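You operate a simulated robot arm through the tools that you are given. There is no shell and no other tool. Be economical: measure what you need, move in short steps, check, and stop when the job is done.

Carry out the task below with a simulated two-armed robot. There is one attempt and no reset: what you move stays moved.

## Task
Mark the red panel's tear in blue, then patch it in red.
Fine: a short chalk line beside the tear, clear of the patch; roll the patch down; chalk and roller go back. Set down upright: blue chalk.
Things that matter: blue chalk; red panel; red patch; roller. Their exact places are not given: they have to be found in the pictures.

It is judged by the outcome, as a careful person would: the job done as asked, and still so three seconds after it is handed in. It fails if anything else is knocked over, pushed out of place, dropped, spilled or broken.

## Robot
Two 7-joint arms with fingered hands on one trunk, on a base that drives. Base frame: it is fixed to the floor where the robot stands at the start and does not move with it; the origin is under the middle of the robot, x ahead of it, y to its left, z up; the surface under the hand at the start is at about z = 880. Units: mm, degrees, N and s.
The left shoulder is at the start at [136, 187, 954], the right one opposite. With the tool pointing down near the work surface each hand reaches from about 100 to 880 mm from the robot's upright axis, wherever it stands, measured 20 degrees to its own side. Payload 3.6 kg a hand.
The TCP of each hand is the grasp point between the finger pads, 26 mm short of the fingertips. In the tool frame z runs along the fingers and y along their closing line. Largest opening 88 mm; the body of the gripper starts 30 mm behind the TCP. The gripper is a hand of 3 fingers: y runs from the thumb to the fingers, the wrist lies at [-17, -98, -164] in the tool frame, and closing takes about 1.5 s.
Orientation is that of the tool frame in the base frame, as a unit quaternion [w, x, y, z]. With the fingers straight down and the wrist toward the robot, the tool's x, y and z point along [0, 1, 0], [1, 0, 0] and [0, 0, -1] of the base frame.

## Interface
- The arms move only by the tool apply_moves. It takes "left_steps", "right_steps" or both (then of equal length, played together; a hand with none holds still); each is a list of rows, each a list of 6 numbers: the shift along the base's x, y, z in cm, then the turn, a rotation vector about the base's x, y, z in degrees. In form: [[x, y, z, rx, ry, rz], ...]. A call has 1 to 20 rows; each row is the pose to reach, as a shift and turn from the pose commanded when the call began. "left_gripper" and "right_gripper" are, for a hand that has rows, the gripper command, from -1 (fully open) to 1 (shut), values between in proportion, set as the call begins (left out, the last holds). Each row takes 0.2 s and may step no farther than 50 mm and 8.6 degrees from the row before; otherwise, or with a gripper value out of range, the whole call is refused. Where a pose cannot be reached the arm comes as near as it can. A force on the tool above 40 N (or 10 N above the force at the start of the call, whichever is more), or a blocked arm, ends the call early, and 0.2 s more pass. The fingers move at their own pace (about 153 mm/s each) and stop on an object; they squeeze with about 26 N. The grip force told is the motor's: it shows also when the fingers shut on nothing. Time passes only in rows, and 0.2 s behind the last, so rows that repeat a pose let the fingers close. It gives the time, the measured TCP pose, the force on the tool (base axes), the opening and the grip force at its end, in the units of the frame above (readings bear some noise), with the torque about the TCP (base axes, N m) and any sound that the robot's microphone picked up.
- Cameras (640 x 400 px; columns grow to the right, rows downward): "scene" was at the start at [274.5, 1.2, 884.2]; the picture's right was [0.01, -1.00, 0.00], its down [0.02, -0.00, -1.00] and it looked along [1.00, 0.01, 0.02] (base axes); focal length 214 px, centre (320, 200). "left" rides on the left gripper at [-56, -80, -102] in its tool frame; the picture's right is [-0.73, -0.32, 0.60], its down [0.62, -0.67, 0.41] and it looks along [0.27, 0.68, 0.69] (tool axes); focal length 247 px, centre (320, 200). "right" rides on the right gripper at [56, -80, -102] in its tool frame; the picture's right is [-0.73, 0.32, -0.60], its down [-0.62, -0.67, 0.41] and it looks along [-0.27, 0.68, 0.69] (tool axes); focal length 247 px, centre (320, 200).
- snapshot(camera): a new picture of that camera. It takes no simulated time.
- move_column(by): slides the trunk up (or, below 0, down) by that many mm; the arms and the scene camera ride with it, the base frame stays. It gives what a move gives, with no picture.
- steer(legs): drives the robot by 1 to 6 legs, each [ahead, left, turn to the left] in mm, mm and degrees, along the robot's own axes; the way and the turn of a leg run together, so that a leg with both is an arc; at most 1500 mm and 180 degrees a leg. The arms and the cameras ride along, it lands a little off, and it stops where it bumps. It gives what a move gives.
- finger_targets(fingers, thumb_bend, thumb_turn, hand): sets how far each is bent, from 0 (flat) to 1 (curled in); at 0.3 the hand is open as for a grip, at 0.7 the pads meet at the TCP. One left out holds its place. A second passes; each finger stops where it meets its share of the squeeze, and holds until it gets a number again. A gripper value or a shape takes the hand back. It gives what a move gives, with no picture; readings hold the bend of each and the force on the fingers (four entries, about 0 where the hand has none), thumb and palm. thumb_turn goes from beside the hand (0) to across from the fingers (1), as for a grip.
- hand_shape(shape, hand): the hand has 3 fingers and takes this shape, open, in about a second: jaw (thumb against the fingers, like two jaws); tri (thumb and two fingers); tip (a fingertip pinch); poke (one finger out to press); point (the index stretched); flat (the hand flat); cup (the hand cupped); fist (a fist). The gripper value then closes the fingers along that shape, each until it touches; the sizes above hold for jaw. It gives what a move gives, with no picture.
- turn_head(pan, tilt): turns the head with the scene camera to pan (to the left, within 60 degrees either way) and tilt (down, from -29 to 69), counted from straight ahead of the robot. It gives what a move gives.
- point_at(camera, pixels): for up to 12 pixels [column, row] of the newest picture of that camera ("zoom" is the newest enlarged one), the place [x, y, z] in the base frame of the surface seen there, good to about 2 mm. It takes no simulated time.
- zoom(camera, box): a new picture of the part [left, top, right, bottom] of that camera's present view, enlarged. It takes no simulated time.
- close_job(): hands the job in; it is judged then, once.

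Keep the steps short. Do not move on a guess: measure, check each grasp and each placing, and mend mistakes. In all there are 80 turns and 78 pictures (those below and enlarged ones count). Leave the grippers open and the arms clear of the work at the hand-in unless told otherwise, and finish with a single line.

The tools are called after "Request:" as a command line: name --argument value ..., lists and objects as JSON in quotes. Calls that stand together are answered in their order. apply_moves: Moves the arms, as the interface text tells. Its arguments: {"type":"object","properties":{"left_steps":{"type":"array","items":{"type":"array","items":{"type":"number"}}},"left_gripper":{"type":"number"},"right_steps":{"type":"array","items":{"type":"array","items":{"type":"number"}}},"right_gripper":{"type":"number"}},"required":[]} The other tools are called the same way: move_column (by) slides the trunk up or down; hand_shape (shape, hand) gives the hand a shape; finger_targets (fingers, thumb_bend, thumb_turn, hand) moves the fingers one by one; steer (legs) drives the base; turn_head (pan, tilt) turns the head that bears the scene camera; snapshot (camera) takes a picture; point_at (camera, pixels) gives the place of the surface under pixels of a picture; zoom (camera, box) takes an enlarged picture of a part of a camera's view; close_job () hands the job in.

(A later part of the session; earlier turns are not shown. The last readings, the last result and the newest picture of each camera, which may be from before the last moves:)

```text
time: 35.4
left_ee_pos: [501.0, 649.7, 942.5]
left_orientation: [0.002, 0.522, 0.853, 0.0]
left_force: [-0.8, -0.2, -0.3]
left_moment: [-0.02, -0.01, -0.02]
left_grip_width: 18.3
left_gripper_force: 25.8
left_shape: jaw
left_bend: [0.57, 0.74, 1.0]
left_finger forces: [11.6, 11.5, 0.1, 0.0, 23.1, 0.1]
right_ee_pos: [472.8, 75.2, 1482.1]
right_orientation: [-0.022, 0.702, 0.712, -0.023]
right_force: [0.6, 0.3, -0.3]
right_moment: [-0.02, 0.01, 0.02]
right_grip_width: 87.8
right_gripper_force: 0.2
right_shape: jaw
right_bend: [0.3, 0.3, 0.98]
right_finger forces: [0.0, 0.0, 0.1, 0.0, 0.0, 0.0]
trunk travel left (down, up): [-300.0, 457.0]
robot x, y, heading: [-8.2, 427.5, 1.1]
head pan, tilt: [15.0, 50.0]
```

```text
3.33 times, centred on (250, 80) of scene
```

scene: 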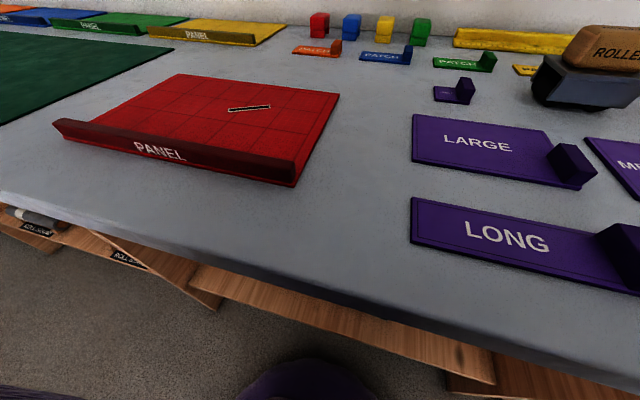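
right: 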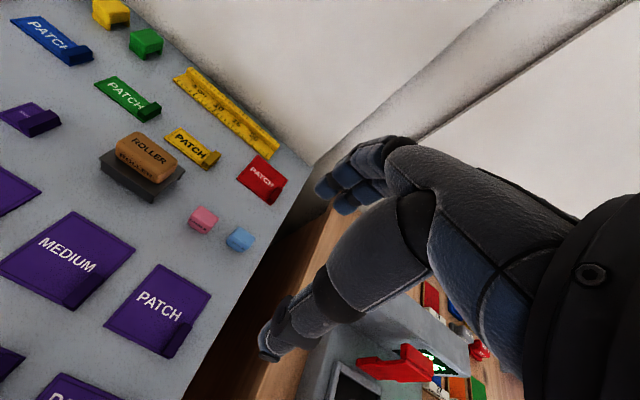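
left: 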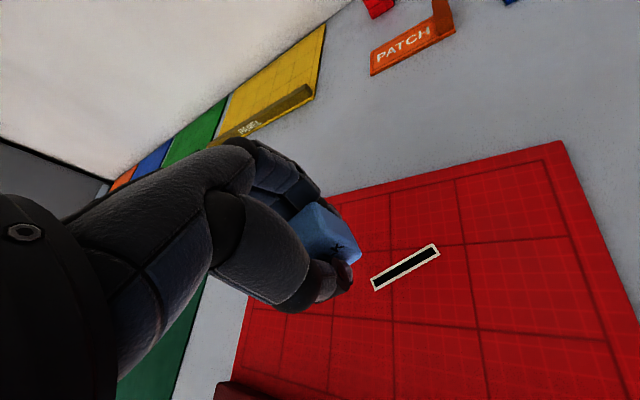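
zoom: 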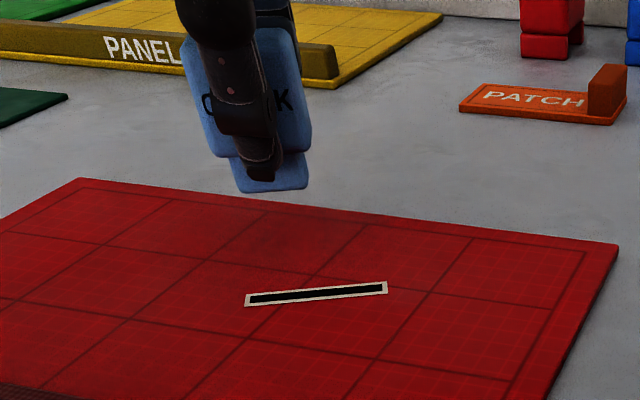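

Aligned. Lower slowly until the nib touches (about 21 mm).

Request:
apply_moves --left_steps '[[0, 0, -1, 0, 0, 0], [0, 0, -1.7, 0, 0, 0], [0, 0, -1.9, 0, 0, 0], [0, 0, -2.0, 0, 0, 0], [0, 0, -2.05, 0, 0, 0], [0, 0, -2.05, 0, 0, 0]]'

Request:
zoom --camera "scene" --box '[190, 40, 310, 120]'

```text
time: 36.8
left_ee_pos: [502.1, 650.6, 919.7]
left_orientation: [0.001, 0.522, 0.853, 0.001]
left_force: [-0.6, 1.2, 7.0]
left_moment: [0.06, -0.03, 0.05]
left_grip_width: 18.5
left_gripper_force: 25.8
left_shape: jaw
left_bend: [0.57, 0.74, 1.0]
left_finger forces: [12.5, 12.3, 0.0, 0.1, 25.0, 0.1]
right_ee_pos: [473.3, 74.6, 1481.9]
right_orientation: [-0.022, 0.702, 0.712, -0.023]
right_force: [1.0, -0.3, 0.6]
right_moment: [0.0, 0.01, 0.02]
right_grip_width: 87.9
right_gripper_force: 0.0
right_shape: jaw
right_bend: [0.3, 0.3, 0.98]
right_finger forces: [0.0, 0.1, 0.1, 0.0, 0.1, 0.0]
trunk travel left (down, up): [-300.0, 457.0]
robot x, y, heading: [-4.6, 431.9, 0.9]
head pan, tilt: [15.0, 50.0]
```

```text
5.00 times, centred on (250, 80) of scene
```

zoom: 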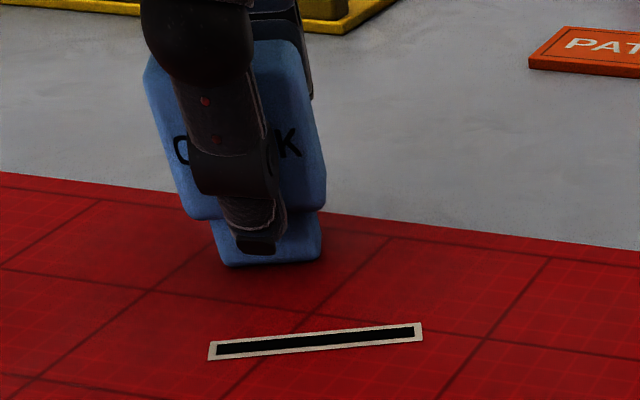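

Touching with 7 N. Drag 28 mm parallel to the tear, then lift.

Request:
apply_moves --left_steps '[[0.2, -0.4, 0, 0, 0, 0], [0.4, -0.8, 0, 0, 0, 0], [0.6, -1.2, 0, 0, 0, 0], [0.8, -1.6, 0, 0, 0, 0], [1.0, -2.0, 0, 0, 0, 0], [1.2, -2.4, 0, 0, 0, 0], [1.3, -2.5, 0, 0, 0, 0], [1.3, -2.5, 1.5, 0, 0, 0], [1.3, -2.5, 5.5, 0, 0, 0], [1.3, -2.5, 10, 0, 0, 0], [1.3, -2.5, 10, 0, 0, 0]]'

Request:
zoom --camera "scene" --box '[190, 0, 340, 120]'

```text
time: 39.2
left_ee_pos: [515.4, 625.5, 1018.8]
left_orientation: [-0.001, 0.521, 0.853, -0.001]
left_force: [-0.4, 0.9, -0.4]
left_moment: [-0.01, 0.0, 0.05]
left_grip_width: 18.3
left_gripper_force: 25.5
left_shape: jaw
left_bend: [0.57, 0.74, 1.0]
left_finger forces: [12.2, 12.9, 0.1, 0.1, 25.0, 0.1]
left hand out of reach, approached as far as the arm can: row 6, 7
right_ee_pos: [472.1, 75.3, 1481.3]
right_orientation: [-0.023, 0.703, 0.711, -0.023]
right_force: [1.1, 0.2, -0.1]
right_moment: [-0.02, 0.03, 0.01]
right_grip_width: 87.9
right_gripper_force: 0.1
right_shape: jaw
right_bend: [0.3, 0.3, 0.98]
right_finger forces: [0.0, 0.0, 0.0, 0.0, 0.1, 0.0]
trunk travel left (down, up): [-300.0, 457.0]
robot x, y, heading: [-8.3, 428.1, 0.8]
head pan, tilt: [15.0, 50.0]
```

```text
3.33 times, centred on (265, 60) of scene
```

zoom: 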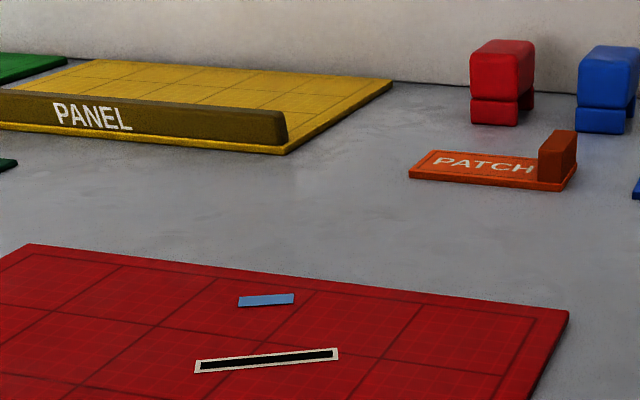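

A blue line appeared. Measure it.

Request:
point_at --camera "zoom" --pixels '[[241, 307], [293, 303], [240, 297], [293, 294], [266, 300], [196, 372], [337, 348], [196, 362], [337, 358]]'

```text
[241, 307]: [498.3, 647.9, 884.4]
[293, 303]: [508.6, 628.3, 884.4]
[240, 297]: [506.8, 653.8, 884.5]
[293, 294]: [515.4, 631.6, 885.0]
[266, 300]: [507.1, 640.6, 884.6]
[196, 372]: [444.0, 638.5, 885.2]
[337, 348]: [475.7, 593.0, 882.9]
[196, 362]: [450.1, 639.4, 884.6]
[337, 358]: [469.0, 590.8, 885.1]
```

Line is 24×7 mm, near edge 49 mm from the tear axis. It's a bit stubby; I extend it at the left end by ~12 mm. Hover first.

Request:
apply_moves --left_steps '[[-0.6, 1, -4, 0, 0, 0], [-1.14, 2.05, -8, 0, 0, 0], [-1.14, 2.05, -8.9, 0, 0, 0], [-1.14, 2.05, -8.9, 0, 0, 0]]'

```text
time: 40.2
left_ee_pos: [502.2, 647.1, 929.3]
left_orientation: [0.001, 0.522, 0.853, -0.001]
left_force: [0.6, -0.2, -0.2]
left_moment: [0.0, -0.01, 0.01]
left_grip_width: 18.4
left_gripper_force: 25.7
left_shape: jaw
left_bend: [0.57, 0.74, 1.0]
left_finger forces: [12.0, 12.7, 0.1, 0.1, 24.6, 0.0]
right_ee_pos: [473.1, 75.3, 1481.9]
right_orientation: [-0.022, 0.701, 0.712, -0.023]
right_force: [0.3, 0.0, -1.0]
right_moment: [-0.02, 0.01, 0.0]
right_grip_width: 87.8
right_gripper_force: 0.0
right_shape: jaw
right_bend: [0.3, 0.3, 0.98]
right_finger forces: [0.0, 0.1, 0.0, 0.1, 0.1, 0.1]
trunk travel left (down, up): [-300.0, 457.0]
robot x, y, heading: [-11.0, 428.7, 0.9]
head pan, tilt: [15.0, 50.0]
```

Request:
apply_moves --left_steps '[[0.14, 0, -0.5, 0, 0, 0], [0.14, 0, -0.8, 0, 0, 0], [0.14, 0, -0.95, 0, 0, 0], [0, 0.3, -0.95, 0, 0, 0], [-0.2, 0.7, -0.95, 0, 0, 0], [-0.4, 1.1, -0.95, 0, 0, 0], [-0.55, 1.4, -0.95, 0, 0, 0], [-0.55, 1.4, -0.95, 0, 0, 0], [-0.55, 1.4, 1, 0, 0, 0], [-0.55, 1.4, 5, 0, 0, 0], [-0.55, 1.4, 10, 0, 0, 0], [-0.55, 1.4, 10, 0, 0, 0]]'

Request:
zoom --camera "scene" --box '[190, 0, 340, 120]'

```text
time: 42.8
left_ee_pos: [497.4, 660.2, 1030.0]
left_orientation: [0.0, 0.522, 0.853, -0.001]
left_force: [0.6, 0.8, -0.7]
left_moment: [-0.02, 0.01, -0.01]
left_grip_width: 18.3
left_gripper_force: 26.0
left_shape: jaw
left_bend: [0.57, 0.74, 1.0]
left_finger forces: [11.9, 12.5, 0.1, 0.0, 24.4, 0.1]
right_ee_pos: [474.1, 75.3, 1480.7]
right_orientation: [-0.024, 0.702, 0.711, -0.024]
right_force: [0.6, 0.9, 0.4]
right_moment: [-0.05, 0.02, 0.01]
right_grip_width: 88.1
right_gripper_force: 0.1
right_shape: jaw
right_bend: [0.3, 0.3, 0.98]
right_finger forces: [0.0, 0.1, 0.0, 0.1, 0.1, 0.0]
trunk travel left (down, up): [-300.0, 457.0]
robot x, y, heading: [-7.7, 430.3, 0.7]
head pan, tilt: [15.0, 50.0]
```

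```text
3.33 times, centred on (265, 60) of scene
```

zoom: 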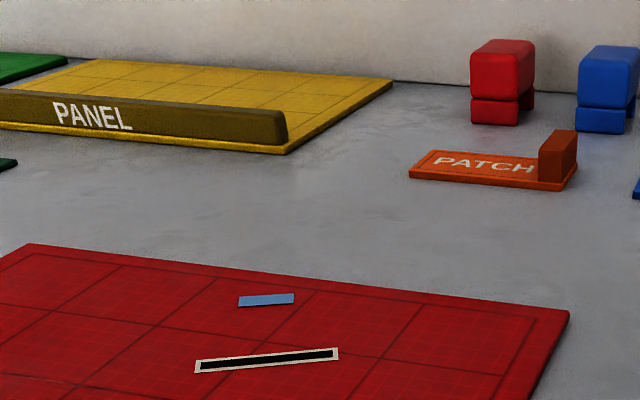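

The line stays 24 mm, clean and parallel — good for a short line. Now take the chalk back: raise, drive right 430 mm, and turn right 22°.

Request:
apply_moves --left_steps '[[0, 0, 3, 0, 0, -8], [-1, 0, 5, 0, 0, -16], [-2, 0, 6, 0, 0, -24], [-2, 0, 6, 0, 0, -27], [-2, 0, 6, 0, 0, -27]]'

Request:
steer --legs '[[0, -430, 0], [0, 0, -23]]'

Request:
turn_head --pan 22 --tilt 40

Request:
snapshot --camera "scene"

```text
time: 44.0
left_ee_pos: [476.4, 659.7, 1091.5]
left_orientation: [0.0, 0.708, 0.706, -0.002]
left_force: [-0.2, 0.2, -0.1]
left_moment: [0.02, 0.03, 0.0]
left_grip_width: 18.4
left_gripper_force: 26.5
left_shape: jaw
left_bend: [0.57, 0.74, 1.0]
left_finger forces: [11.8, 12.5, 0.0, 0.0, 24.4, 0.0]
right_ee_pos: [472.2, 74.5, 1482.2]
right_orientation: [-0.023, 0.702, 0.711, -0.022]
right_force: [-0.2, -0.1, -0.4]
right_moment: [-0.01, 0.03, -0.02]
right_grip_width: 88.0
right_gripper_force: 0.1
right_shape: jaw
right_bend: [0.3, 0.3, 0.98]
right_finger forces: [0.1, 0.0, 0.0, 0.0, 0.0, 0.1]
trunk travel left (down, up): [-300.0, 457.0]
robot x, y, heading: [-3.2, 428.6, 1.1]
head pan, tilt: [15.0, 50.0]
```

```text
time: 47.8
left_ee_pos: [536.0, 29.4, 1091.8]
left_orientation: [0.0, 0.832, 0.555, 0.0]
left_force: [-0.6, -0.3, -0.3]
left_moment: [0.02, 0.0, -0.01]
left_grip_width: 18.6
left_gripper_force: 26.2
left_shape: jaw
left_bend: [0.57, 0.74, 1.0]
left_finger forces: [11.7, 12.3, 0.0, 0.0, 24.0, 0.1]
right_ee_pos: [305.8, -509.2, 1481.6]
right_orientation: [-0.027, 0.828, 0.56, -0.019]
right_force: [-0.1, 0.0, -0.1]
right_moment: [0.01, -0.03, 0.03]
right_grip_width: 87.9
right_gripper_force: 0.0
right_shape: jaw
right_bend: [0.3, 0.3, 0.98]
right_finger forces: [0.0, 0.0, 0.0, 0.0, 0.0, 0.0]
trunk travel left (down, up): [-300.0, 457.0]
robot x, y, heading: [-2.7, 0.8, -21.8]
head pan, tilt: [15.0, 50.0]
```

```text
time: 48.6
left_ee_pos: [534.3, 28.5, 1091.8]
left_orientation: [0.0, 0.831, 0.556, 0.0]
left_force: [-0.6, -0.6, -1.0]
left_moment: [-0.03, -0.04, -0.01]
left_grip_width: 18.3
left_gripper_force: 25.7
left_shape: jaw
left_bend: [0.57, 0.74, 1.0]
left_finger forces: [11.7, 12.3, 0.0, 0.1, 24.1, 0.1]
right_ee_pos: [307.2, -510.1, 1480.7]
right_orientation: [-0.027, 0.828, 0.56, -0.018]
right_force: [0.1, -0.4, -0.2]
right_moment: [0.0, -0.02, 0.0]
right_grip_width: 87.8
right_gripper_force: 0.0
right_shape: jaw
right_bend: [0.3, 0.3, 0.98]
right_finger forces: [0.1, 0.1, 0.1, 0.0, 0.0, 0.1]
trunk travel left (down, up): [-300.0, 457.0]
robot x, y, heading: [0.9, -0.8, -21.7]
head pan, tilt: [22.0, 40.0]
```

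```text
44 pictures are left
```

scene: 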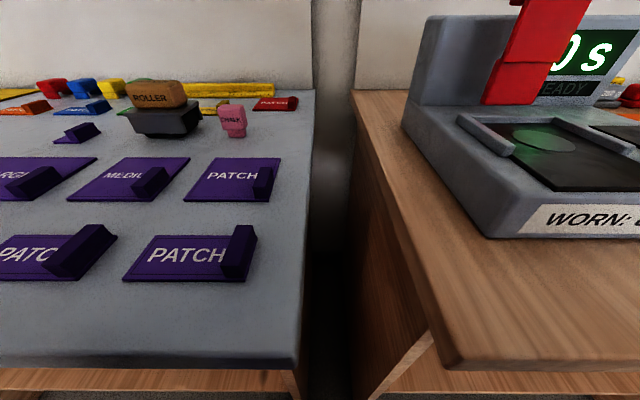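

Back over the chalk's place. Move to (599.6,19), square up, descend close above the table.

Request:
apply_moves --left_steps '[[2, -0.3, 0, 0, 0, 8], [4, -0.6, -2, 0, 0, 16], [6.4, -0.95, -5, 0, 0, 22.4], [6.4, -0.95, -9, 0, 0, 22.4], [6.4, -0.95, -13, 0, 0, 22.4], [6.4, -0.95, -16.5, 0, 0, 22.4], [6.4, -0.95, -16.5, 0, 0, 22.4]]'

Request:
zoom --camera "scene" --box '[180, 40, 340, 150]'

```text
time: 50.2
left_ee_pos: [599.4, 20.9, 925.3]
left_orientation: [0.0, 0.708, 0.706, -0.001]
left_force: [-0.8, -0.3, -0.8]
left_moment: [-0.03, 0.0, -0.01]
left_grip_width: 18.2
left_gripper_force: 25.5
left_shape: jaw
left_bend: [0.57, 0.74, 1.0]
left_finger forces: [11.5, 12.0, 0.0, 0.1, 23.6, 0.1]
right_ee_pos: [306.1, -510.5, 1481.7]
right_orientation: [-0.027, 0.828, 0.56, -0.017]
right_force: [0.7, 0.1, 0.6]
right_moment: [0.0, -0.01, 0.05]
right_grip_width: 87.8
right_gripper_force: 0.1
right_shape: jaw
right_bend: [0.3, 0.3, 0.98]
right_finger forces: [0.0, 0.0, 0.0, 0.0, 0.1, 0.0]
trunk travel left (down, up): [-300.0, 457.0]
robot x, y, heading: [-1.4, 2.0, -21.6]
head pan, tilt: [22.0, 40.0]
```

```text
3.64 times, centred on (260, 95) of scene
```

zoom: 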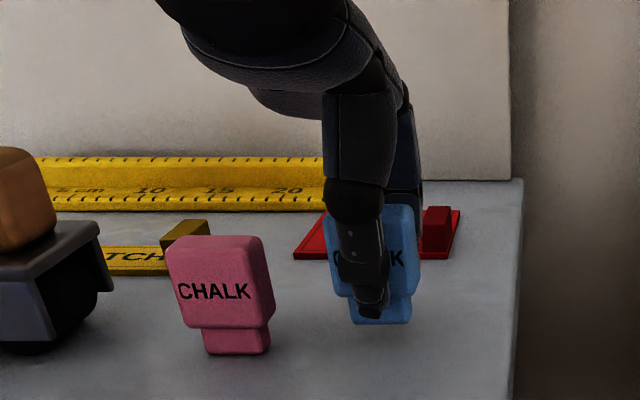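

Nib about 8 mm above the table. Lower slowly to contact, then check the force.

Request:
apply_moves --left_steps '[[0, -0.15, -0.4, 0, 0, 0], [0, -0.15, -0.7, 0, 0, 0], [0, -0.15, -0.85, 0, 0, 0], [0, -0.15, -0.95, 0, 0, 0], [0, -0.15, -0.95, 0, 0, 0]]'

```text
time: 51.4
left_ee_pos: [600.7, 18.0, 915.6]
left_orientation: [-0.001, 0.707, 0.707, 0.0]
left_force: [0.2, -0.6, -1.1]
left_moment: [0.01, 0.0, 0.01]
left_grip_width: 18.3
left_gripper_force: 26.1
left_shape: jaw
left_bend: [0.57, 0.74, 1.0]
left_finger forces: [11.5, 12.1, 0.0, 0.1, 23.7, 0.1]
right_ee_pos: [306.4, -510.0, 1481.5]
right_orientation: [-0.027, 0.828, 0.56, -0.018]
right_force: [0.3, 0.1, -0.3]
right_moment: [0.03, 0.03, 0.01]
right_grip_width: 87.8
right_gripper_force: 0.1
right_shape: jaw
right_bend: [0.3, 0.3, 0.98]
right_finger forces: [0.0, 0.1, 0.0, 0.0, 0.1, 0.0]
trunk travel left (down, up): [-300.0, 457.0]
robot x, y, heading: [-0.1, 5.2, -21.7]
head pan, tilt: [22.0, 40.0]
```

Request:
apply_moves --left_steps '[[0, 0, -0.07, 0, 0, 0], [0, 0, -0.14, 0, 0, 0], [0, 0, -0.14, 0, 0, 0]]'

Request:
zoom --camera "scene" --box '[230, 80, 310, 150]'

```text
time: 52.2
left_ee_pos: [598.5, 17.5, 915.2]
left_orientation: [0.001, 0.708, 0.707, 0.0]
left_force: [0.4, 0.1, 2.8]
left_moment: [0.03, -0.02, 0.02]
left_grip_width: 18.8
left_gripper_force: 26.5
left_shape: jaw
left_bend: [0.57, 0.74, 1.0]
left_finger forces: [11.7, 12.3, 0.0, 0.1, 24.0, 0.0]
right_ee_pos: [306.1, -510.3, 1481.7]
right_orientation: [-0.026, 0.827, 0.561, -0.019]
right_force: [0.2, -0.3, 0.0]
right_moment: [0.0, -0.03, -0.03]
right_grip_width: 87.9
right_gripper_force: 0.1
right_shape: jaw
right_bend: [0.3, 0.3, 0.98]
right_finger forces: [0.1, 0.1, 0.0, 0.1, 0.0, 0.0]
trunk travel left (down, up): [-300.0, 457.0]
robot x, y, heading: [-3.2, 1.1, -21.6]
head pan, tilt: [22.0, 40.0]
```

```text
5.71 times, centred on (270, 115) of scene
```

zoom: 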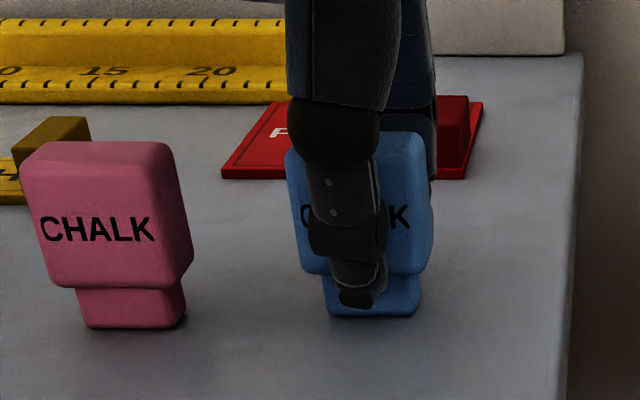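

Contact (2.8 N). Open, then rise.

Request:
apply_moves --left_steps '[[0, 0, 0, 0, 0, 0], [0, 0, 0, 0, 0, 0], [0, 0, 0, 0, 0, 0], [0, 0, 0, 0, 0, 0], [0, 0, 0, 0, 0, 0], [0, 0, 2, 0, 0, 0], [0, 0, 6, 0, 0, 0], [0, 0, 10, 0, 0, 0], [0, 0, 15, 0, 0, 0], [0, 0, 15, 0, 0, 0]]' --left_gripper -1

Request:
zoom --camera "scene" --box '[200, 80, 320, 150]'

```text
time: 54.4
left_ee_pos: [599.2, 17.2, 1065.9]
left_orientation: [-0.001, 0.708, 0.706, -0.001]
left_force: [0.3, -0.8, 0.1]
left_moment: [0.0, 0.0, -0.02]
left_grip_width: 87.8
left_gripper_force: 0.1
left_shape: jaw
left_bend: [0.3, 0.3, 0.98]
left_finger forces: [0.0, 0.0, 0.0, 0.0, 0.0, 0.0]
right_ee_pos: [308.5, -510.5, 1480.0]
right_orientation: [-0.027, 0.828, 0.56, -0.019]
right_force: [0.0, 0.2, -0.4]
right_moment: [0.01, 0.01, 0.01]
right_grip_width: 87.8
right_gripper_force: 0.0
right_shape: jaw
right_bend: [0.3, 0.3, 0.98]
right_finger forces: [0.0, 0.0, 0.0, 0.0, 0.1, 0.0]
trunk travel left (down, up): [-300.0, 457.0]
robot x, y, heading: [-2.3, 5.9, -21.4]
head pan, tilt: [22.0, 40.0]
```

```text
5.33 times, centred on (260, 115) of scene
```

zoom: 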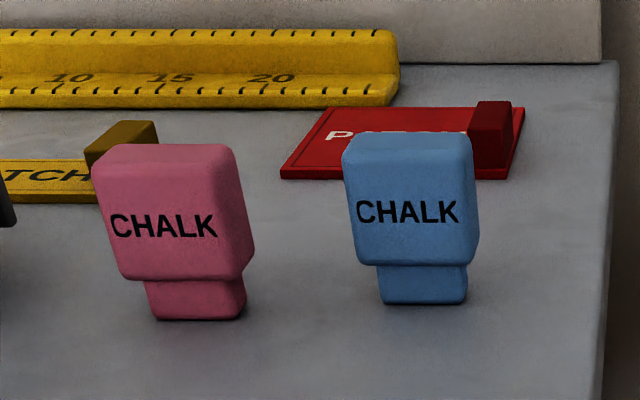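

Chalk stands upright in place. Next the red patch: move the hand over its tab (744,7), yawed −90° so the fingers close across the tab's thin side.

Request:
apply_moves --left_steps '[[1, 0.5, 0, 0, 0, -8], [2, 1, 0, 0, 0, -16], [3, 1.5, 0, 0, 0, -24], [4.5, 2, 0, 0, 0, -32], [6, 2, 0, 0, 0, -40], [7.5, 2, 0, 0, 0, -48], [9, 1.5, 0, 0, 0, -56], [10.5, 1, 0, 0, 0, -64], [12, 0.5, 0, 0, 0, -72], [13.5, 0, -2, 0, 0, -80], [14.5, -1, -4, 0, 0, -88], [14.5, -1, -6, 0, 0, -90], [14.5, -1, -6, 0, 0, -90]]'

Request:
snapshot --camera "left"

Request:
snapshot --camera "scene"

```text
time: 57.2
left_ee_pos: [703.0, 25.7, 1013.6]
left_orientation: [0.0, 1.0, -0.001, 0.0]
left_force: [0.4, 0.4, 0.5]
left_moment: [0.01, 0.03, -0.02]
left_grip_width: 87.6
left_gripper_force: 0.1
left_shape: jaw
left_bend: [0.3, 0.3, 0.98]
left_finger forces: [0.1, 0.0, 0.0, 0.0, 0.0, 0.0]
left hand out of reach, approached as far as the arm can: row 10, 11, 12, 13
right_ee_pos: [306.5, -509.9, 1481.0]
right_orientation: [-0.026, 0.828, 0.56, -0.019]
right_force: [-0.6, 0.1, 0.0]
right_moment: [-0.01, -0.02, -0.03]
right_grip_width: 87.9
right_gripper_force: 0.1
right_shape: jaw
right_bend: [0.3, 0.3, 0.98]
right_finger forces: [0.0, 0.1, 0.0, 0.0, 0.1, 0.0]
trunk travel left (down, up): [-300.0, 457.0]
robot x, y, heading: [0.5, -0.8, -21.9]
head pan, tilt: [22.0, 40.0]
```

```text
40 pictures are left
```

left: 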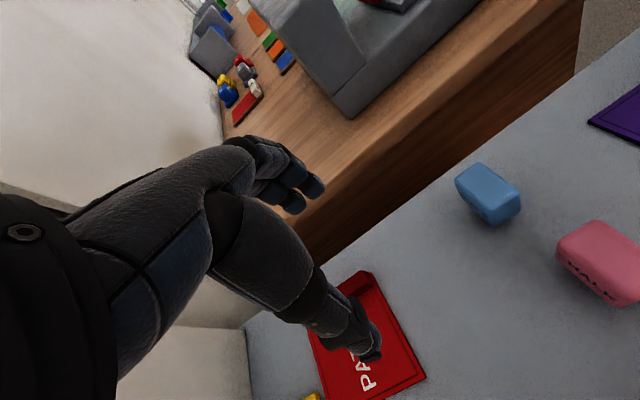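

```text
39 pictures are left
```

scene: 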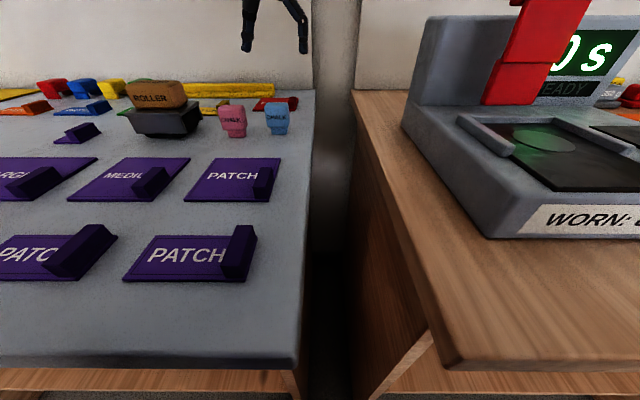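

The straight-down reach is short by ~40 mm. I pull the hand back, turn 18° more to the right (brings the shoulder forward), lower the trunk 60 mm, and will tilt the hand ~12°.

Request:
apply_moves --left_steps '[[-3, 3, 2, 0, 0, 0], [-6, 6, 4, 0, 0, 0], [-9, 9, 6, 0, 0, 0], [-11, 12, 8, 0, 0, 0], [-12, 14, 10, 0, 0, 0], [-12, 16, 12, 0, 0, 0], [-12, 16, 12, 0, 0, 0]]'

Request:
steer --legs '[[0, 0, -18]]'

Request:
move_column --by -60

Request:
turn_head --pan 40 --tilt 35

Request:
snapshot --camera "scene"

```text
time: 58.8
left_ee_pos: [583.6, 188.1, 1133.6]
left_orientation: [0.0, 1.0, -0.001, -0.001]
left_force: [0.8, 0.1, 0.4]
left_moment: [-0.01, 0.0, -0.03]
left_grip_width: 88.0
left_gripper_force: 0.0
left_shape: jaw
left_bend: [0.3, 0.3, 0.98]
left_finger forces: [0.0, 0.1, 0.1, 0.0, 0.1, 0.0]
right_ee_pos: [306.3, -509.3, 1481.1]
right_orientation: [-0.027, 0.827, 0.561, -0.018]
right_force: [-0.4, 0.2, -0.2]
right_moment: [-0.01, 0.01, 0.04]
right_grip_width: 87.9
right_gripper_force: 0.0
right_shape: jaw
right_bend: [0.3, 0.3, 0.98]
right_finger forces: [0.0, 0.0, 0.1, 0.1, 0.0, 0.0]
trunk travel left (down, up): [-300.0, 457.0]
robot x, y, heading: [0.5, 2.7, -21.9]
head pan, tilt: [22.0, 40.0]
```

```text
time: 60.2
left_ee_pos: [613.1, -0.6, 1132.4]
left_orientation: [0.0, 0.988, -0.155, 0.0]
left_force: [0.0, -0.8, 0.0]
left_moment: [0.02, 0.0, 0.0]
left_grip_width: 87.9
left_gripper_force: 0.1
left_shape: jaw
left_bend: [0.3, 0.3, 0.98]
left_finger forces: [0.0, 0.0, 0.0, 0.0, 0.0, 0.0]
right_ee_pos: [134.6, -580.6, 1480.9]
right_orientation: [-0.029, 0.904, 0.426, -0.014]
right_force: [0.0, 0.2, 1.0]
right_moment: [0.01, 0.0, 0.0]
right_grip_width: 87.7
right_gripper_force: 0.1
right_shape: jaw
right_bend: [0.3, 0.3, 0.98]
right_finger forces: [0.0, 0.0, 0.0, 0.1, 0.0, 0.0]
trunk travel left (down, up): [-300.0, 457.0]
robot x, y, heading: [-1.9, 3.7, -39.5]
head pan, tilt: [22.0, 40.0]
```

```text
time: 61.2
left_ee_pos: [611.8, -0.7, 1073.6]
left_orientation: [0.0, 0.988, -0.155, 0.0]
left_force: [-0.9, 0.0, -0.1]
left_moment: [0.0, -0.02, 0.01]
left_grip_width: 87.7
left_gripper_force: 0.0
left_shape: jaw
left_bend: [0.3, 0.3, 0.98]
left_finger forces: [0.0, 0.0, 0.0, 0.0, 0.0, 0.0]
right_ee_pos: [157.7, -598.5, 1403.4]
right_orientation: [-0.049, 0.904, 0.425, -0.024]
right_force: [0.2, 0.3, -0.4]
right_moment: [-0.02, 0.0, -0.02]
right_grip_width: 87.8
right_gripper_force: 0.2
right_shape: jaw
right_bend: [0.3, 0.3, 0.98]
right_finger forces: [0.0, 0.0, 0.0, 0.0, 0.1, 0.1]
trunk travel left (down, up): [-240.0, 517.0]
robot x, y, heading: [0.8, 2.8, -39.6]
head pan, tilt: [22.0, 40.0]
```

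```text
time: 62.0
left_ee_pos: [613.3, 0.2, 1072.8]
left_orientation: [-0.001, 0.988, -0.155, 0.0]
left_force: [0.4, -0.6, 0.1]
left_moment: [-0.02, -0.01, -0.02]
left_grip_width: 87.8
left_gripper_force: 0.1
left_shape: jaw
left_bend: [0.3, 0.3, 0.98]
left_finger forces: [0.1, 0.0, 0.0, 0.0, 0.0, 0.0]
right_ee_pos: [158.9, -600.3, 1404.3]
right_orientation: [-0.05, 0.903, 0.425, -0.024]
right_force: [0.3, 0.0, -0.3]
right_moment: [0.0, 0.02, 0.01]
right_grip_width: 87.9
right_gripper_force: 0.2
right_shape: jaw
right_bend: [0.3, 0.3, 0.98]
right_finger forces: [0.1, 0.1, 0.0, 0.1, 0.0, 0.0]
trunk travel left (down, up): [-240.0, 517.0]
robot x, y, heading: [3.6, 0.5, -39.6]
head pan, tilt: [40.0, 35.0]
```

```text
38 pictures are left
```

scene: 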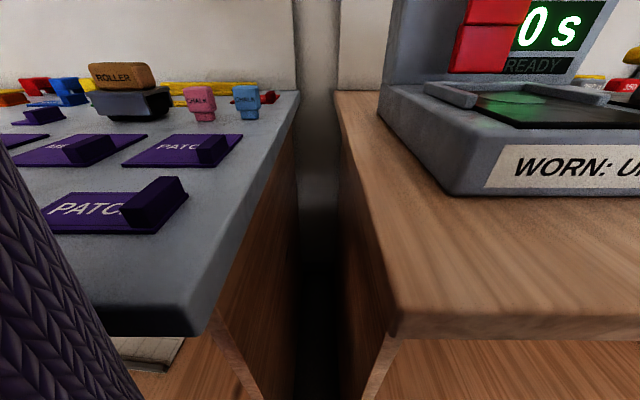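

Now approach above the tab with yaw −90° and a 12° tilt.

Request:
apply_moves --left_steps '[[3, 0.2, 0, -0.62, -3.97, 5.91], [6, 0.4, 0, -1.24, -7.93, 11.82], [9, 0.6, 0, -1.86, -11.9, 17.73], [12.9, 0.8, -2, -1.86, -11.9, 17.73], [12.9, 0.8, -6, -1.86, -11.9, 17.73], [12.9, 0.8, -8.5, -1.86, -11.9, 17.73], [12.9, 0.8, -8.5, -1.86, -11.9, 17.73]]'

Request:
snapshot --camera "left"

Request:
zoom --camera "scene" --box '[180, 30, 320, 130]'

```text
time: 63.6
left_ee_pos: [741.4, 5.4, 987.7]
left_orientation: [0.0, 0.995, -0.001, 0.104]
left_force: [0.1, -0.3, 0.8]
left_moment: [0.0, -0.02, 0.02]
left_grip_width: 87.6
left_gripper_force: 0.1
left_shape: jaw
left_bend: [0.3, 0.3, 0.98]
left_finger forces: [0.0, 0.0, 0.1, 0.0, 0.0, 0.1]
right_ee_pos: [158.2, -599.7, 1403.2]
right_orientation: [-0.051, 0.903, 0.425, -0.024]
right_force: [0.1, -0.4, -0.3]
right_moment: [0.02, -0.01, 0.0]
right_grip_width: 87.6
right_gripper_force: 0.1
right_shape: jaw
right_bend: [0.3, 0.3, 0.98]
right_finger forces: [0.0, 0.1, 0.0, 0.0, 0.0, 0.1]
trunk travel left (down, up): [-240.0, 517.0]
robot x, y, heading: [3.2, -0.8, -39.5]
head pan, tilt: [40.0, 35.0]
```

```text
37 pictures are left
```

left: 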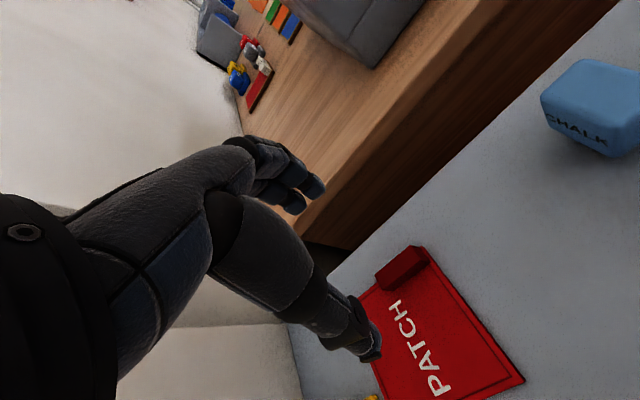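

```text
4.00 times, centred on (250, 80) of scene
```

zoom: 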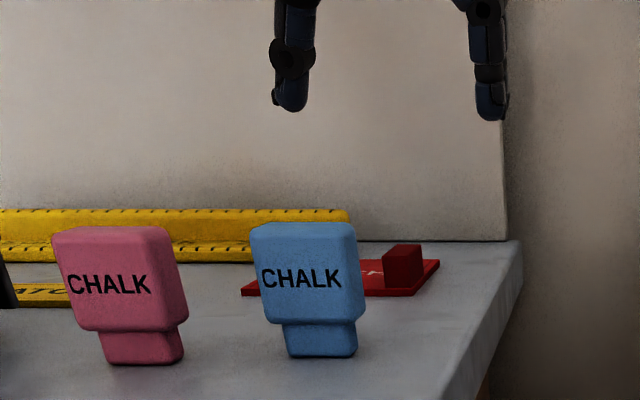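

Reached; now tab points from the left camera.

Request:
zoom --camera "left" --box '[340, 220, 540, 400]'

```text
2.22 times, centred on (440, 310) of left
```

zoom: 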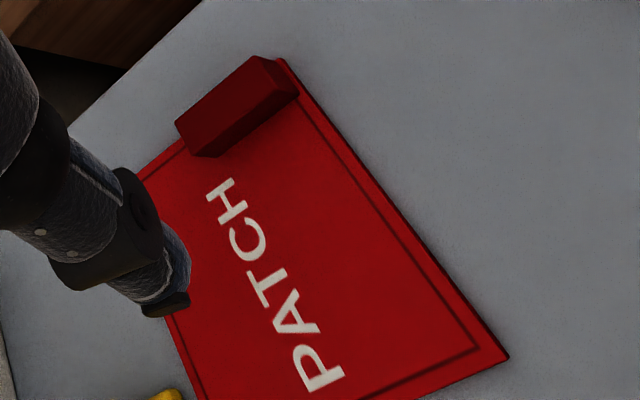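

Request:
point_at --camera "zoom" --pixels '[[178, 122], [252, 58], [265, 85], [190, 145], [222, 100], [215, 155], [298, 96], [282, 60], [507, 356], [142, 178], [200, 395], [270, 75]]'

```text
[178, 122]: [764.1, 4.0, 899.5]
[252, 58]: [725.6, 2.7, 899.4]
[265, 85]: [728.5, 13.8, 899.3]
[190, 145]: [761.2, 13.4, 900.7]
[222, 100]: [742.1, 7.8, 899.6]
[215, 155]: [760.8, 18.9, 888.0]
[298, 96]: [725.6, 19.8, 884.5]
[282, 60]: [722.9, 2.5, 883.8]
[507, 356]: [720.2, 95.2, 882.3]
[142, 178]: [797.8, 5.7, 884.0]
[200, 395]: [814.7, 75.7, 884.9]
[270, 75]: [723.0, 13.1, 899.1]
```

Tab: x 723–765, y 3–17, top 899. Descend to TCP (742,9.5,914).

Request:
apply_moves --left_steps '[[0, 0.4, -3, 0, 0, 0], [0, 0.4, -5.5, 0, 0, 0], [0, 0.4, -6.8, 0, 0, 0], [0, 0.4, -7.4, 0, 0, 0], [0, 0.4, -7.4, 0, 0, 0]]'

Request:
zoom --camera "scene" --box '[210, 50, 320, 130]'

```text
time: 64.8
left_ee_pos: [742.7, 11.6, 913.4]
left_orientation: [0.001, 0.995, -0.001, 0.105]
left_force: [0.7, 0.6, 0.4]
left_moment: [-0.02, 0.02, 0.01]
left_grip_width: 87.6
left_gripper_force: 0.0
left_shape: jaw
left_bend: [0.3, 0.3, 0.98]
left_finger forces: [0.1, 0.0, 0.0, 0.0, 0.0, 0.0]
right_ee_pos: [157.9, -600.4, 1403.0]
right_orientation: [-0.05, 0.903, 0.425, -0.023]
right_force: [-0.2, 0.4, -0.8]
right_moment: [0.0, 0.0, 0.02]
right_grip_width: 88.1
right_gripper_force: 0.0
right_shape: jaw
right_bend: [0.3, 0.3, 0.98]
right_finger forces: [0.0, 0.1, 0.0, 0.0, 0.0, 0.0]
trunk travel left (down, up): [-240.0, 517.0]
robot x, y, heading: [1.7, 3.6, -39.6]
head pan, tilt: [40.0, 35.0]
```

```text
5.00 times, centred on (265, 90) of scene
```

zoom: 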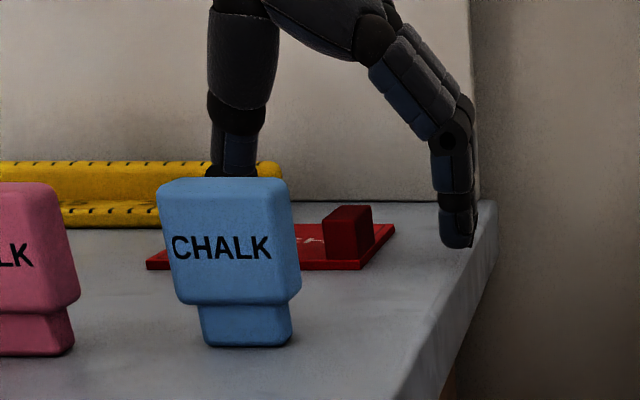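

Tab between thumb and fingers. Close.

Request:
apply_moves --left_steps '[[0, 0, 0, 0, 0, 0], [0, 0, 0, 0, 0, 0], [0, 0, 0, 0, 0, 0], [0, 0, 0, 0, 0, 0], [0, 0, 0, 0, 0, 0], [0, 0, 0, 0, 0, 0], [0, 0, 0, 0, 0, 0], [0, 0, 0, 0, 0, 0]]' --left_gripper 1

Request:
zoom --camera "left" --box '[240, 150, 540, 350]'

Request:
zoom --camera "scene" --box '[210, 50, 320, 130]'

```text
time: 66.6
left_ee_pos: [741.4, 11.8, 913.3]
left_orientation: [0.0, 0.995, -0.001, 0.103]
left_force: [0.2, 0.6, 0.2]
left_moment: [0.0, -0.04, 0.03]
left_grip_width: 9.4
left_gripper_force: 25.8
left_shape: jaw
left_bend: [0.63, 0.73, 1.0]
left_finger forces: [11.9, 11.3, 0.0, 0.0, 23.2, 0.0]
right_ee_pos: [159.5, -599.1, 1403.5]
right_orientation: [-0.051, 0.903, 0.425, -0.024]
right_force: [-0.5, 0.0, -0.5]
right_moment: [0.01, 0.01, 0.0]
right_grip_width: 87.9
right_gripper_force: 0.0
right_shape: jaw
right_bend: [0.3, 0.3, 0.98]
right_finger forces: [0.1, 0.1, 0.1, 0.0, 0.0, 0.0]
trunk travel left (down, up): [-240.0, 517.0]
robot x, y, heading: [0.0, 2.4, -39.4]
head pan, tilt: [40.0, 35.0]
```

```text
2.00 times, centred on (390, 250) of left
```

zoom: 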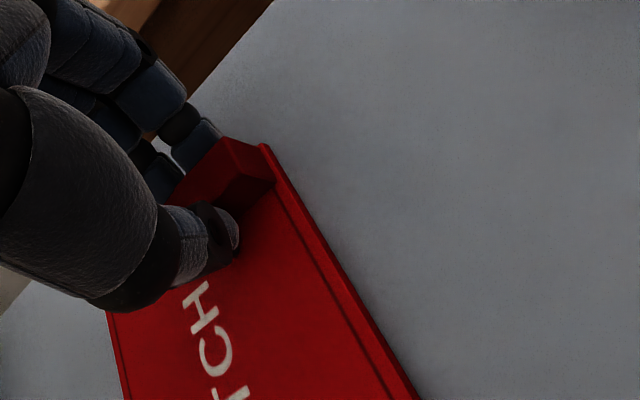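

```text
5.00 times, centred on (265, 90) of scene
```

zoom: 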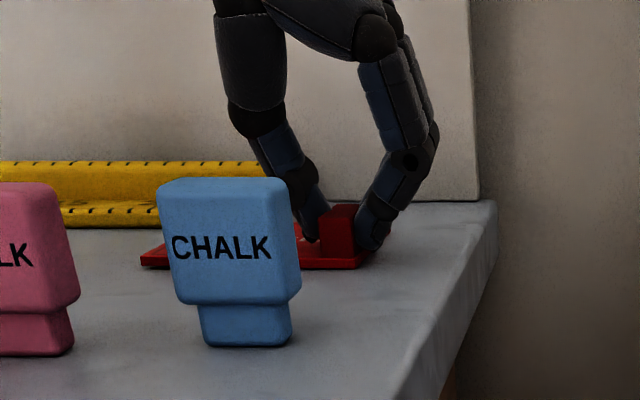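

Both sides grip the tab at 26 N. Lift 5 cm, slow at first, then check.

Request:
apply_moves --left_steps '[[0, 0, 0.5, 0, 0, 0], [0, 0, 1.5, 0, 0, 0], [0, 0, 4, 0, 0, 0], [0, 0, 8, 0, 0, 0], [0, 0, 12, 0, 0, 0], [0, 0, 12, 0, 0, 0]]'

Request:
snapshot --camera "left"

Request:
zoom --camera "scene" --box '[170, 10, 320, 110]'

```text
time: 68.0
left_ee_pos: [742.9, 11.6, 1036.6]
left_orientation: [0.0, 0.995, 0.0, 0.104]
left_force: [0.0, 0.1, -0.6]
left_moment: [-0.04, 0.01, 0.0]
left_grip_width: 8.9
left_gripper_force: 25.7
left_shape: jaw
left_bend: [0.63, 0.73, 1.0]
left_finger forces: [11.8, 11.6, 0.0, 0.0, 23.3, 0.1]
right_ee_pos: [159.7, -599.0, 1403.5]
right_orientation: [-0.051, 0.904, 0.425, -0.024]
right_force: [0.3, -0.1, -0.1]
right_moment: [0.0, -0.02, -0.02]
right_grip_width: 88.2
right_gripper_force: 0.1
right_shape: jaw
right_bend: [0.3, 0.3, 0.98]
right_finger forces: [0.0, 0.0, 0.0, 0.1, 0.0, 0.1]
trunk travel left (down, up): [-240.0, 517.0]
robot x, y, heading: [3.1, 5.1, -39.6]
head pan, tilt: [40.0, 35.0]
```

```text
31 pictures are left
```

left: 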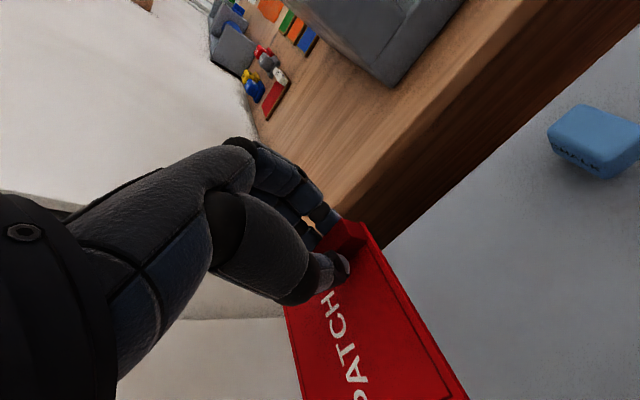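

```text
4.00 times, centred on (245, 60) of scene
```

zoom: 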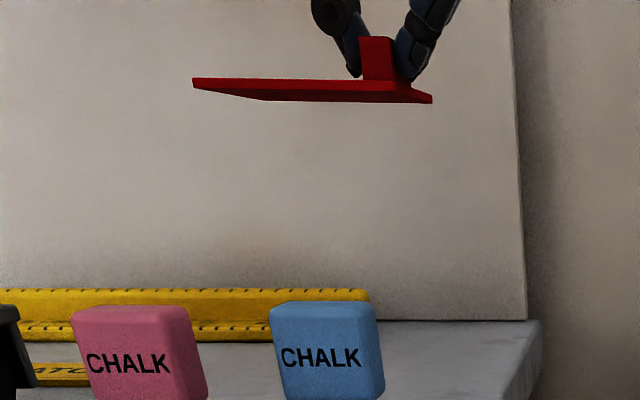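

Patch held level. Raise, pull back, turn to heading 0 and drive left 430 mm.

Request:
apply_moves --left_steps '[[-2, 0, 3, 0, 0, 0], [-5.5, 2, 5.5, 0, 0, 0], [-10, 4, 6, 0, 0, 0], [-14, 7, 6, 0, 0, 0], [-18, 9, 6, 0, 0, 0], [-18, 9, 6, 0, 0, 0]]'

Request:
steer --legs '[[0, 0, 39.6], [0, 430, 0]]'

Request:
turn_head --pan 15 --tilt 50

Request:
snapshot --camera "scene"

```text
time: 69.4
left_ee_pos: [563.1, 98.7, 1095.7]
left_orientation: [0.0, 0.995, -0.002, 0.104]
left_force: [0.4, -1.2, 0.0]
left_moment: [0.01, 0.01, 0.0]
left_grip_width: 9.0
left_gripper_force: 25.6
left_shape: jaw
left_bend: [0.63, 0.73, 1.0]
left_finger forces: [11.9, 11.4, 0.1, 0.1, 23.3, 0.0]
right_ee_pos: [158.0, -599.8, 1403.7]
right_orientation: [-0.051, 0.903, 0.425, -0.024]
right_force: [0.2, -0.1, 0.1]
right_moment: [0.03, 0.02, 0.02]
right_grip_width: 87.9
right_gripper_force: 0.0
right_shape: jaw
right_bend: [0.3, 0.3, 0.98]
right_finger forces: [0.1, 0.0, 0.0, 0.0, 0.0, 0.0]
trunk travel left (down, up): [-240.0, 517.0]
robot x, y, heading: [-0.3, 4.8, -39.7]
head pan, tilt: [40.0, 35.0]
```

```text
time: 73.9
left_ee_pos: [363.6, 869.1, 1095.8]
left_orientation: [-0.036, 0.934, 0.341, 0.097]
left_force: [0.2, -0.7, -1.4]
left_moment: [-0.02, 0.03, -0.01]
left_grip_width: 8.9
left_gripper_force: 25.9
left_shape: jaw
left_bend: [0.63, 0.73, 1.0]
left_finger forces: [11.8, 11.3, 0.1, 0.1, 23.4, 0.0]
right_ee_pos: [504.2, 76.0, 1403.3]
right_orientation: [-0.039, 0.702, 0.71, -0.04]
right_force: [0.0, -0.1, -0.3]
right_moment: [0.01, 0.0, 0.01]
right_grip_width: 87.9
right_gripper_force: 0.0
right_shape: jaw
right_bend: [0.3, 0.3, 0.98]
right_finger forces: [0.0, 0.0, 0.1, 0.1, 0.0, 0.0]
trunk travel left (down, up): [-240.0, 517.0]
robot x, y, heading: [-3.8, 430.8, 1.1]
head pan, tilt: [40.0, 35.0]
```

```text
time: 74.8
left_ee_pos: [362.4, 868.5, 1096.7]
left_orientation: [-0.036, 0.934, 0.341, 0.098]
left_force: [-0.6, -0.7, 0.5]
left_moment: [-0.03, 0.01, -0.02]
left_grip_width: 9.1
left_gripper_force: 26.0
left_shape: jaw
left_bend: [0.63, 0.73, 1.0]
left_finger forces: [11.8, 11.5, 0.0, 0.1, 23.3, 0.1]
right_ee_pos: [504.4, 73.5, 1402.8]
right_orientation: [-0.04, 0.702, 0.71, -0.04]
right_force: [-0.3, 0.6, -0.7]
right_moment: [-0.03, 0.0, 0.0]
right_grip_width: 88.0
right_gripper_force: 0.1
right_shape: jaw
right_bend: [0.3, 0.3, 0.98]
right_finger forces: [0.1, 0.0, 0.0, 0.0, 0.0, 0.0]
trunk travel left (down, up): [-240.0, 517.0]
robot x, y, heading: [-6.9, 428.6, 0.5]
head pan, tilt: [15.0, 50.0]
```

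```text
29 pictures are left
```

scene: 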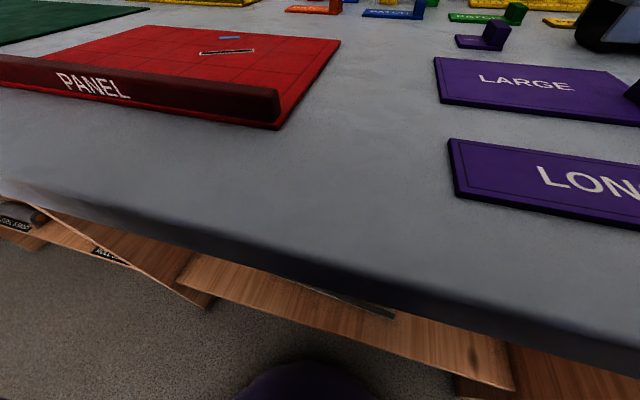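

Rotate −13° so the patch aligns with the tear; target patch centre (453.5,611) → TCP (447.5,566). Hover at z 970.

Request:
apply_moves --left_steps '[[1, -4, -1, 0, 0, -4], [2, -8, -2, 0, 0, -8], [3, -12, -3, 0, 0, -13.1], [4, -16, -4, 0, 0, -13.1], [5, -20, -5, 0, 0, -13.1], [6, -24, -7, 0, 0, -13.1], [7.5, -28, -9, 0, 0, -13.1], [8.5, -30.25, -12.7, 0, 0, -13.1], [8.5, -30.25, -12.7, 0, 0, -13.1]]'

Request:
turn_head --pan 20 --tilt 40

Request:
snapshot --camera "scene"

Request:
snapshot --camera "left"

```text
time: 76.8
left_ee_pos: [450.7, 565.3, 971.6]
left_orientation: [-0.023, 0.967, 0.232, 0.102]
left_force: [-0.1, -0.1, 0.4]
left_moment: [0.01, 0.0, -0.01]
left_grip_width: 9.0
left_gripper_force: 26.3
left_shape: jaw
left_bend: [0.63, 0.73, 1.0]
left_finger forces: [11.8, 11.5, 0.1, 0.1, 23.4, 0.0]
right_ee_pos: [503.4, 74.2, 1402.8]
right_orientation: [-0.038, 0.702, 0.71, -0.04]
right_force: [0.1, -0.5, -0.2]
right_moment: [-0.02, 0.0, 0.0]
right_grip_width: 87.9
right_gripper_force: 0.0
right_shape: jaw
right_bend: [0.3, 0.3, 0.98]
right_finger forces: [0.1, 0.1, 0.0, 0.0, 0.0, 0.0]
trunk travel left (down, up): [-240.0, 517.0]
robot x, y, heading: [-5.6, 431.3, 0.7]
head pan, tilt: [15.0, 50.0]
```

```text
time: 77.5
left_ee_pos: [451.2, 566.6, 970.6]
left_orientation: [-0.025, 0.967, 0.232, 0.101]
left_force: [0.1, -0.7, -0.7]
left_moment: [-0.05, 0.04, 0.0]
left_grip_width: 8.9
left_gripper_force: 25.9
left_shape: jaw
left_bend: [0.63, 0.73, 1.0]
left_finger forces: [11.9, 11.3, 0.1, 0.1, 23.3, 0.1]
right_ee_pos: [504.2, 75.8, 1405.0]
right_orientation: [-0.039, 0.702, 0.71, -0.041]
right_force: [0.0, -0.2, 0.6]
right_moment: [0.04, -0.01, -0.02]
right_grip_width: 87.7
right_gripper_force: 0.1
right_shape: jaw
right_bend: [0.3, 0.3, 0.98]
right_finger forces: [0.0, 0.0, 0.0, 0.0, 0.0, 0.1]
trunk travel left (down, up): [-240.0, 517.0]
robot x, y, heading: [-4.7, 428.1, 0.7]
head pan, tilt: [20.0, 40.0]
```

```text
28 pictures are left
```

scene: 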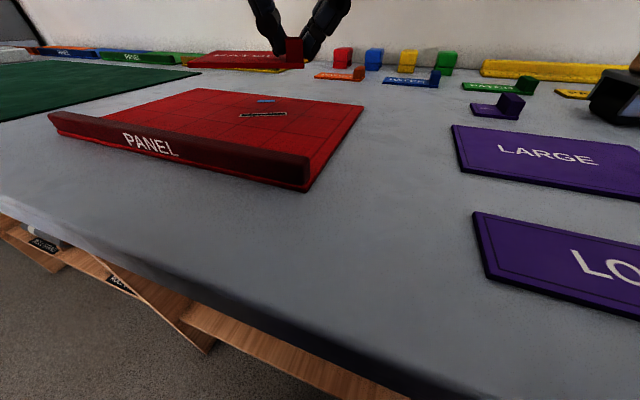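

```text
27 pictures are left
```

left: 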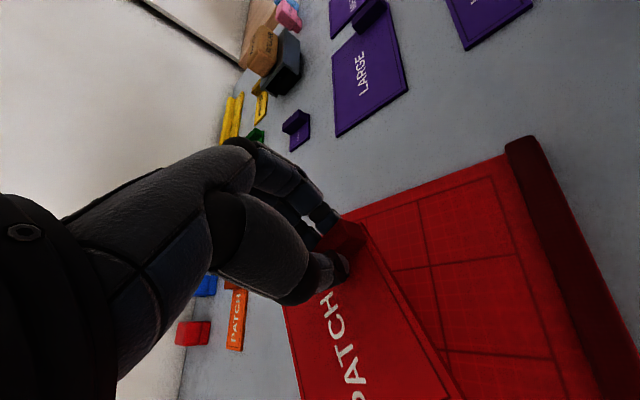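

Measure the held patch's edge and corner points.

Request:
point_at --camera "left" --pixels '[[368, 228], [400, 285], [430, 340], [455, 385], [285, 310], [292, 355], [298, 392], [345, 225], [400, 330], [350, 300]]'

```text
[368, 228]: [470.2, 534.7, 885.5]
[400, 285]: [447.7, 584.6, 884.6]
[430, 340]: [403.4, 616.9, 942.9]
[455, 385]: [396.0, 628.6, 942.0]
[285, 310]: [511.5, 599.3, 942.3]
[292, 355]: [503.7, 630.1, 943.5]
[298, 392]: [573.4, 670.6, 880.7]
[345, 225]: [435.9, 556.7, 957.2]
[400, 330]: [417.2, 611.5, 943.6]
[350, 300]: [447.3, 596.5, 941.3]
```

Predicted centre (457,611) confirmed, patch level (top z 942.5). Shift −3.5 mm in x and lower to touch.

Request:
apply_moves --left_steps '[[-0.35, 0, -2, 0, 0, 0], [-0.35, 0, -4, 0, 0, 0], [-0.35, 0, -4.8, 0, 0, 0], [-0.35, 0, -5.1, 0, 0, 0], [-0.35, 0, -5.25, 0, 0, 0], [-0.35, 0, -5.35, 0, 0, 0], [-0.35, 0, -5.35, 0, 0, 0]]'

Request:
zoom --camera "scene" --box '[160, 50, 360, 180]'

```text
time: 79.1
left_ee_pos: [445.0, 566.2, 917.0]
left_orientation: [-0.025, 0.967, 0.232, 0.102]
left_force: [1.1, 0.6, 6.1]
left_moment: [-0.03, -0.06, 0.04]
left_grip_width: 9.1
left_gripper_force: 26.2
left_shape: jaw
left_bend: [0.63, 0.73, 1.0]
left_finger forces: [12.9, 12.1, 0.1, 0.0, 24.8, 0.0]
right_ee_pos: [503.1, 74.9, 1403.6]
right_orientation: [-0.04, 0.702, 0.71, -0.04]
right_force: [0.2, 0.3, 0.3]
right_moment: [-0.02, -0.04, 0.02]
right_grip_width: 88.2
right_gripper_force: 0.1
right_shape: jaw
right_bend: [0.3, 0.3, 0.98]
right_finger forces: [0.0, 0.0, 0.0, 0.0, 0.1, 0.1]
trunk travel left (down, up): [-240.0, 517.0]
robot x, y, heading: [-5.3, 433.1, 0.4]
head pan, tilt: [20.0, 40.0]
```

```text
3.08 times, centred on (260, 115) of scene
```

zoom: 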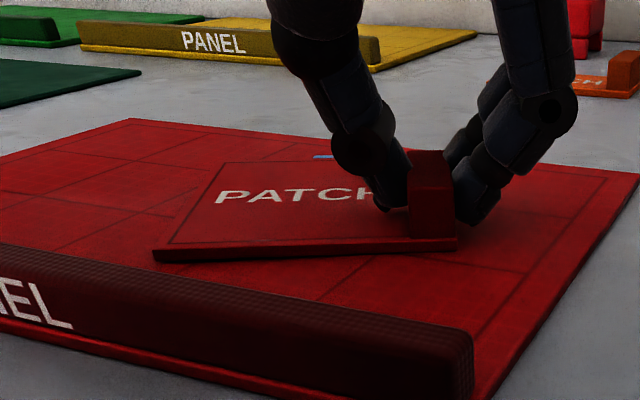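

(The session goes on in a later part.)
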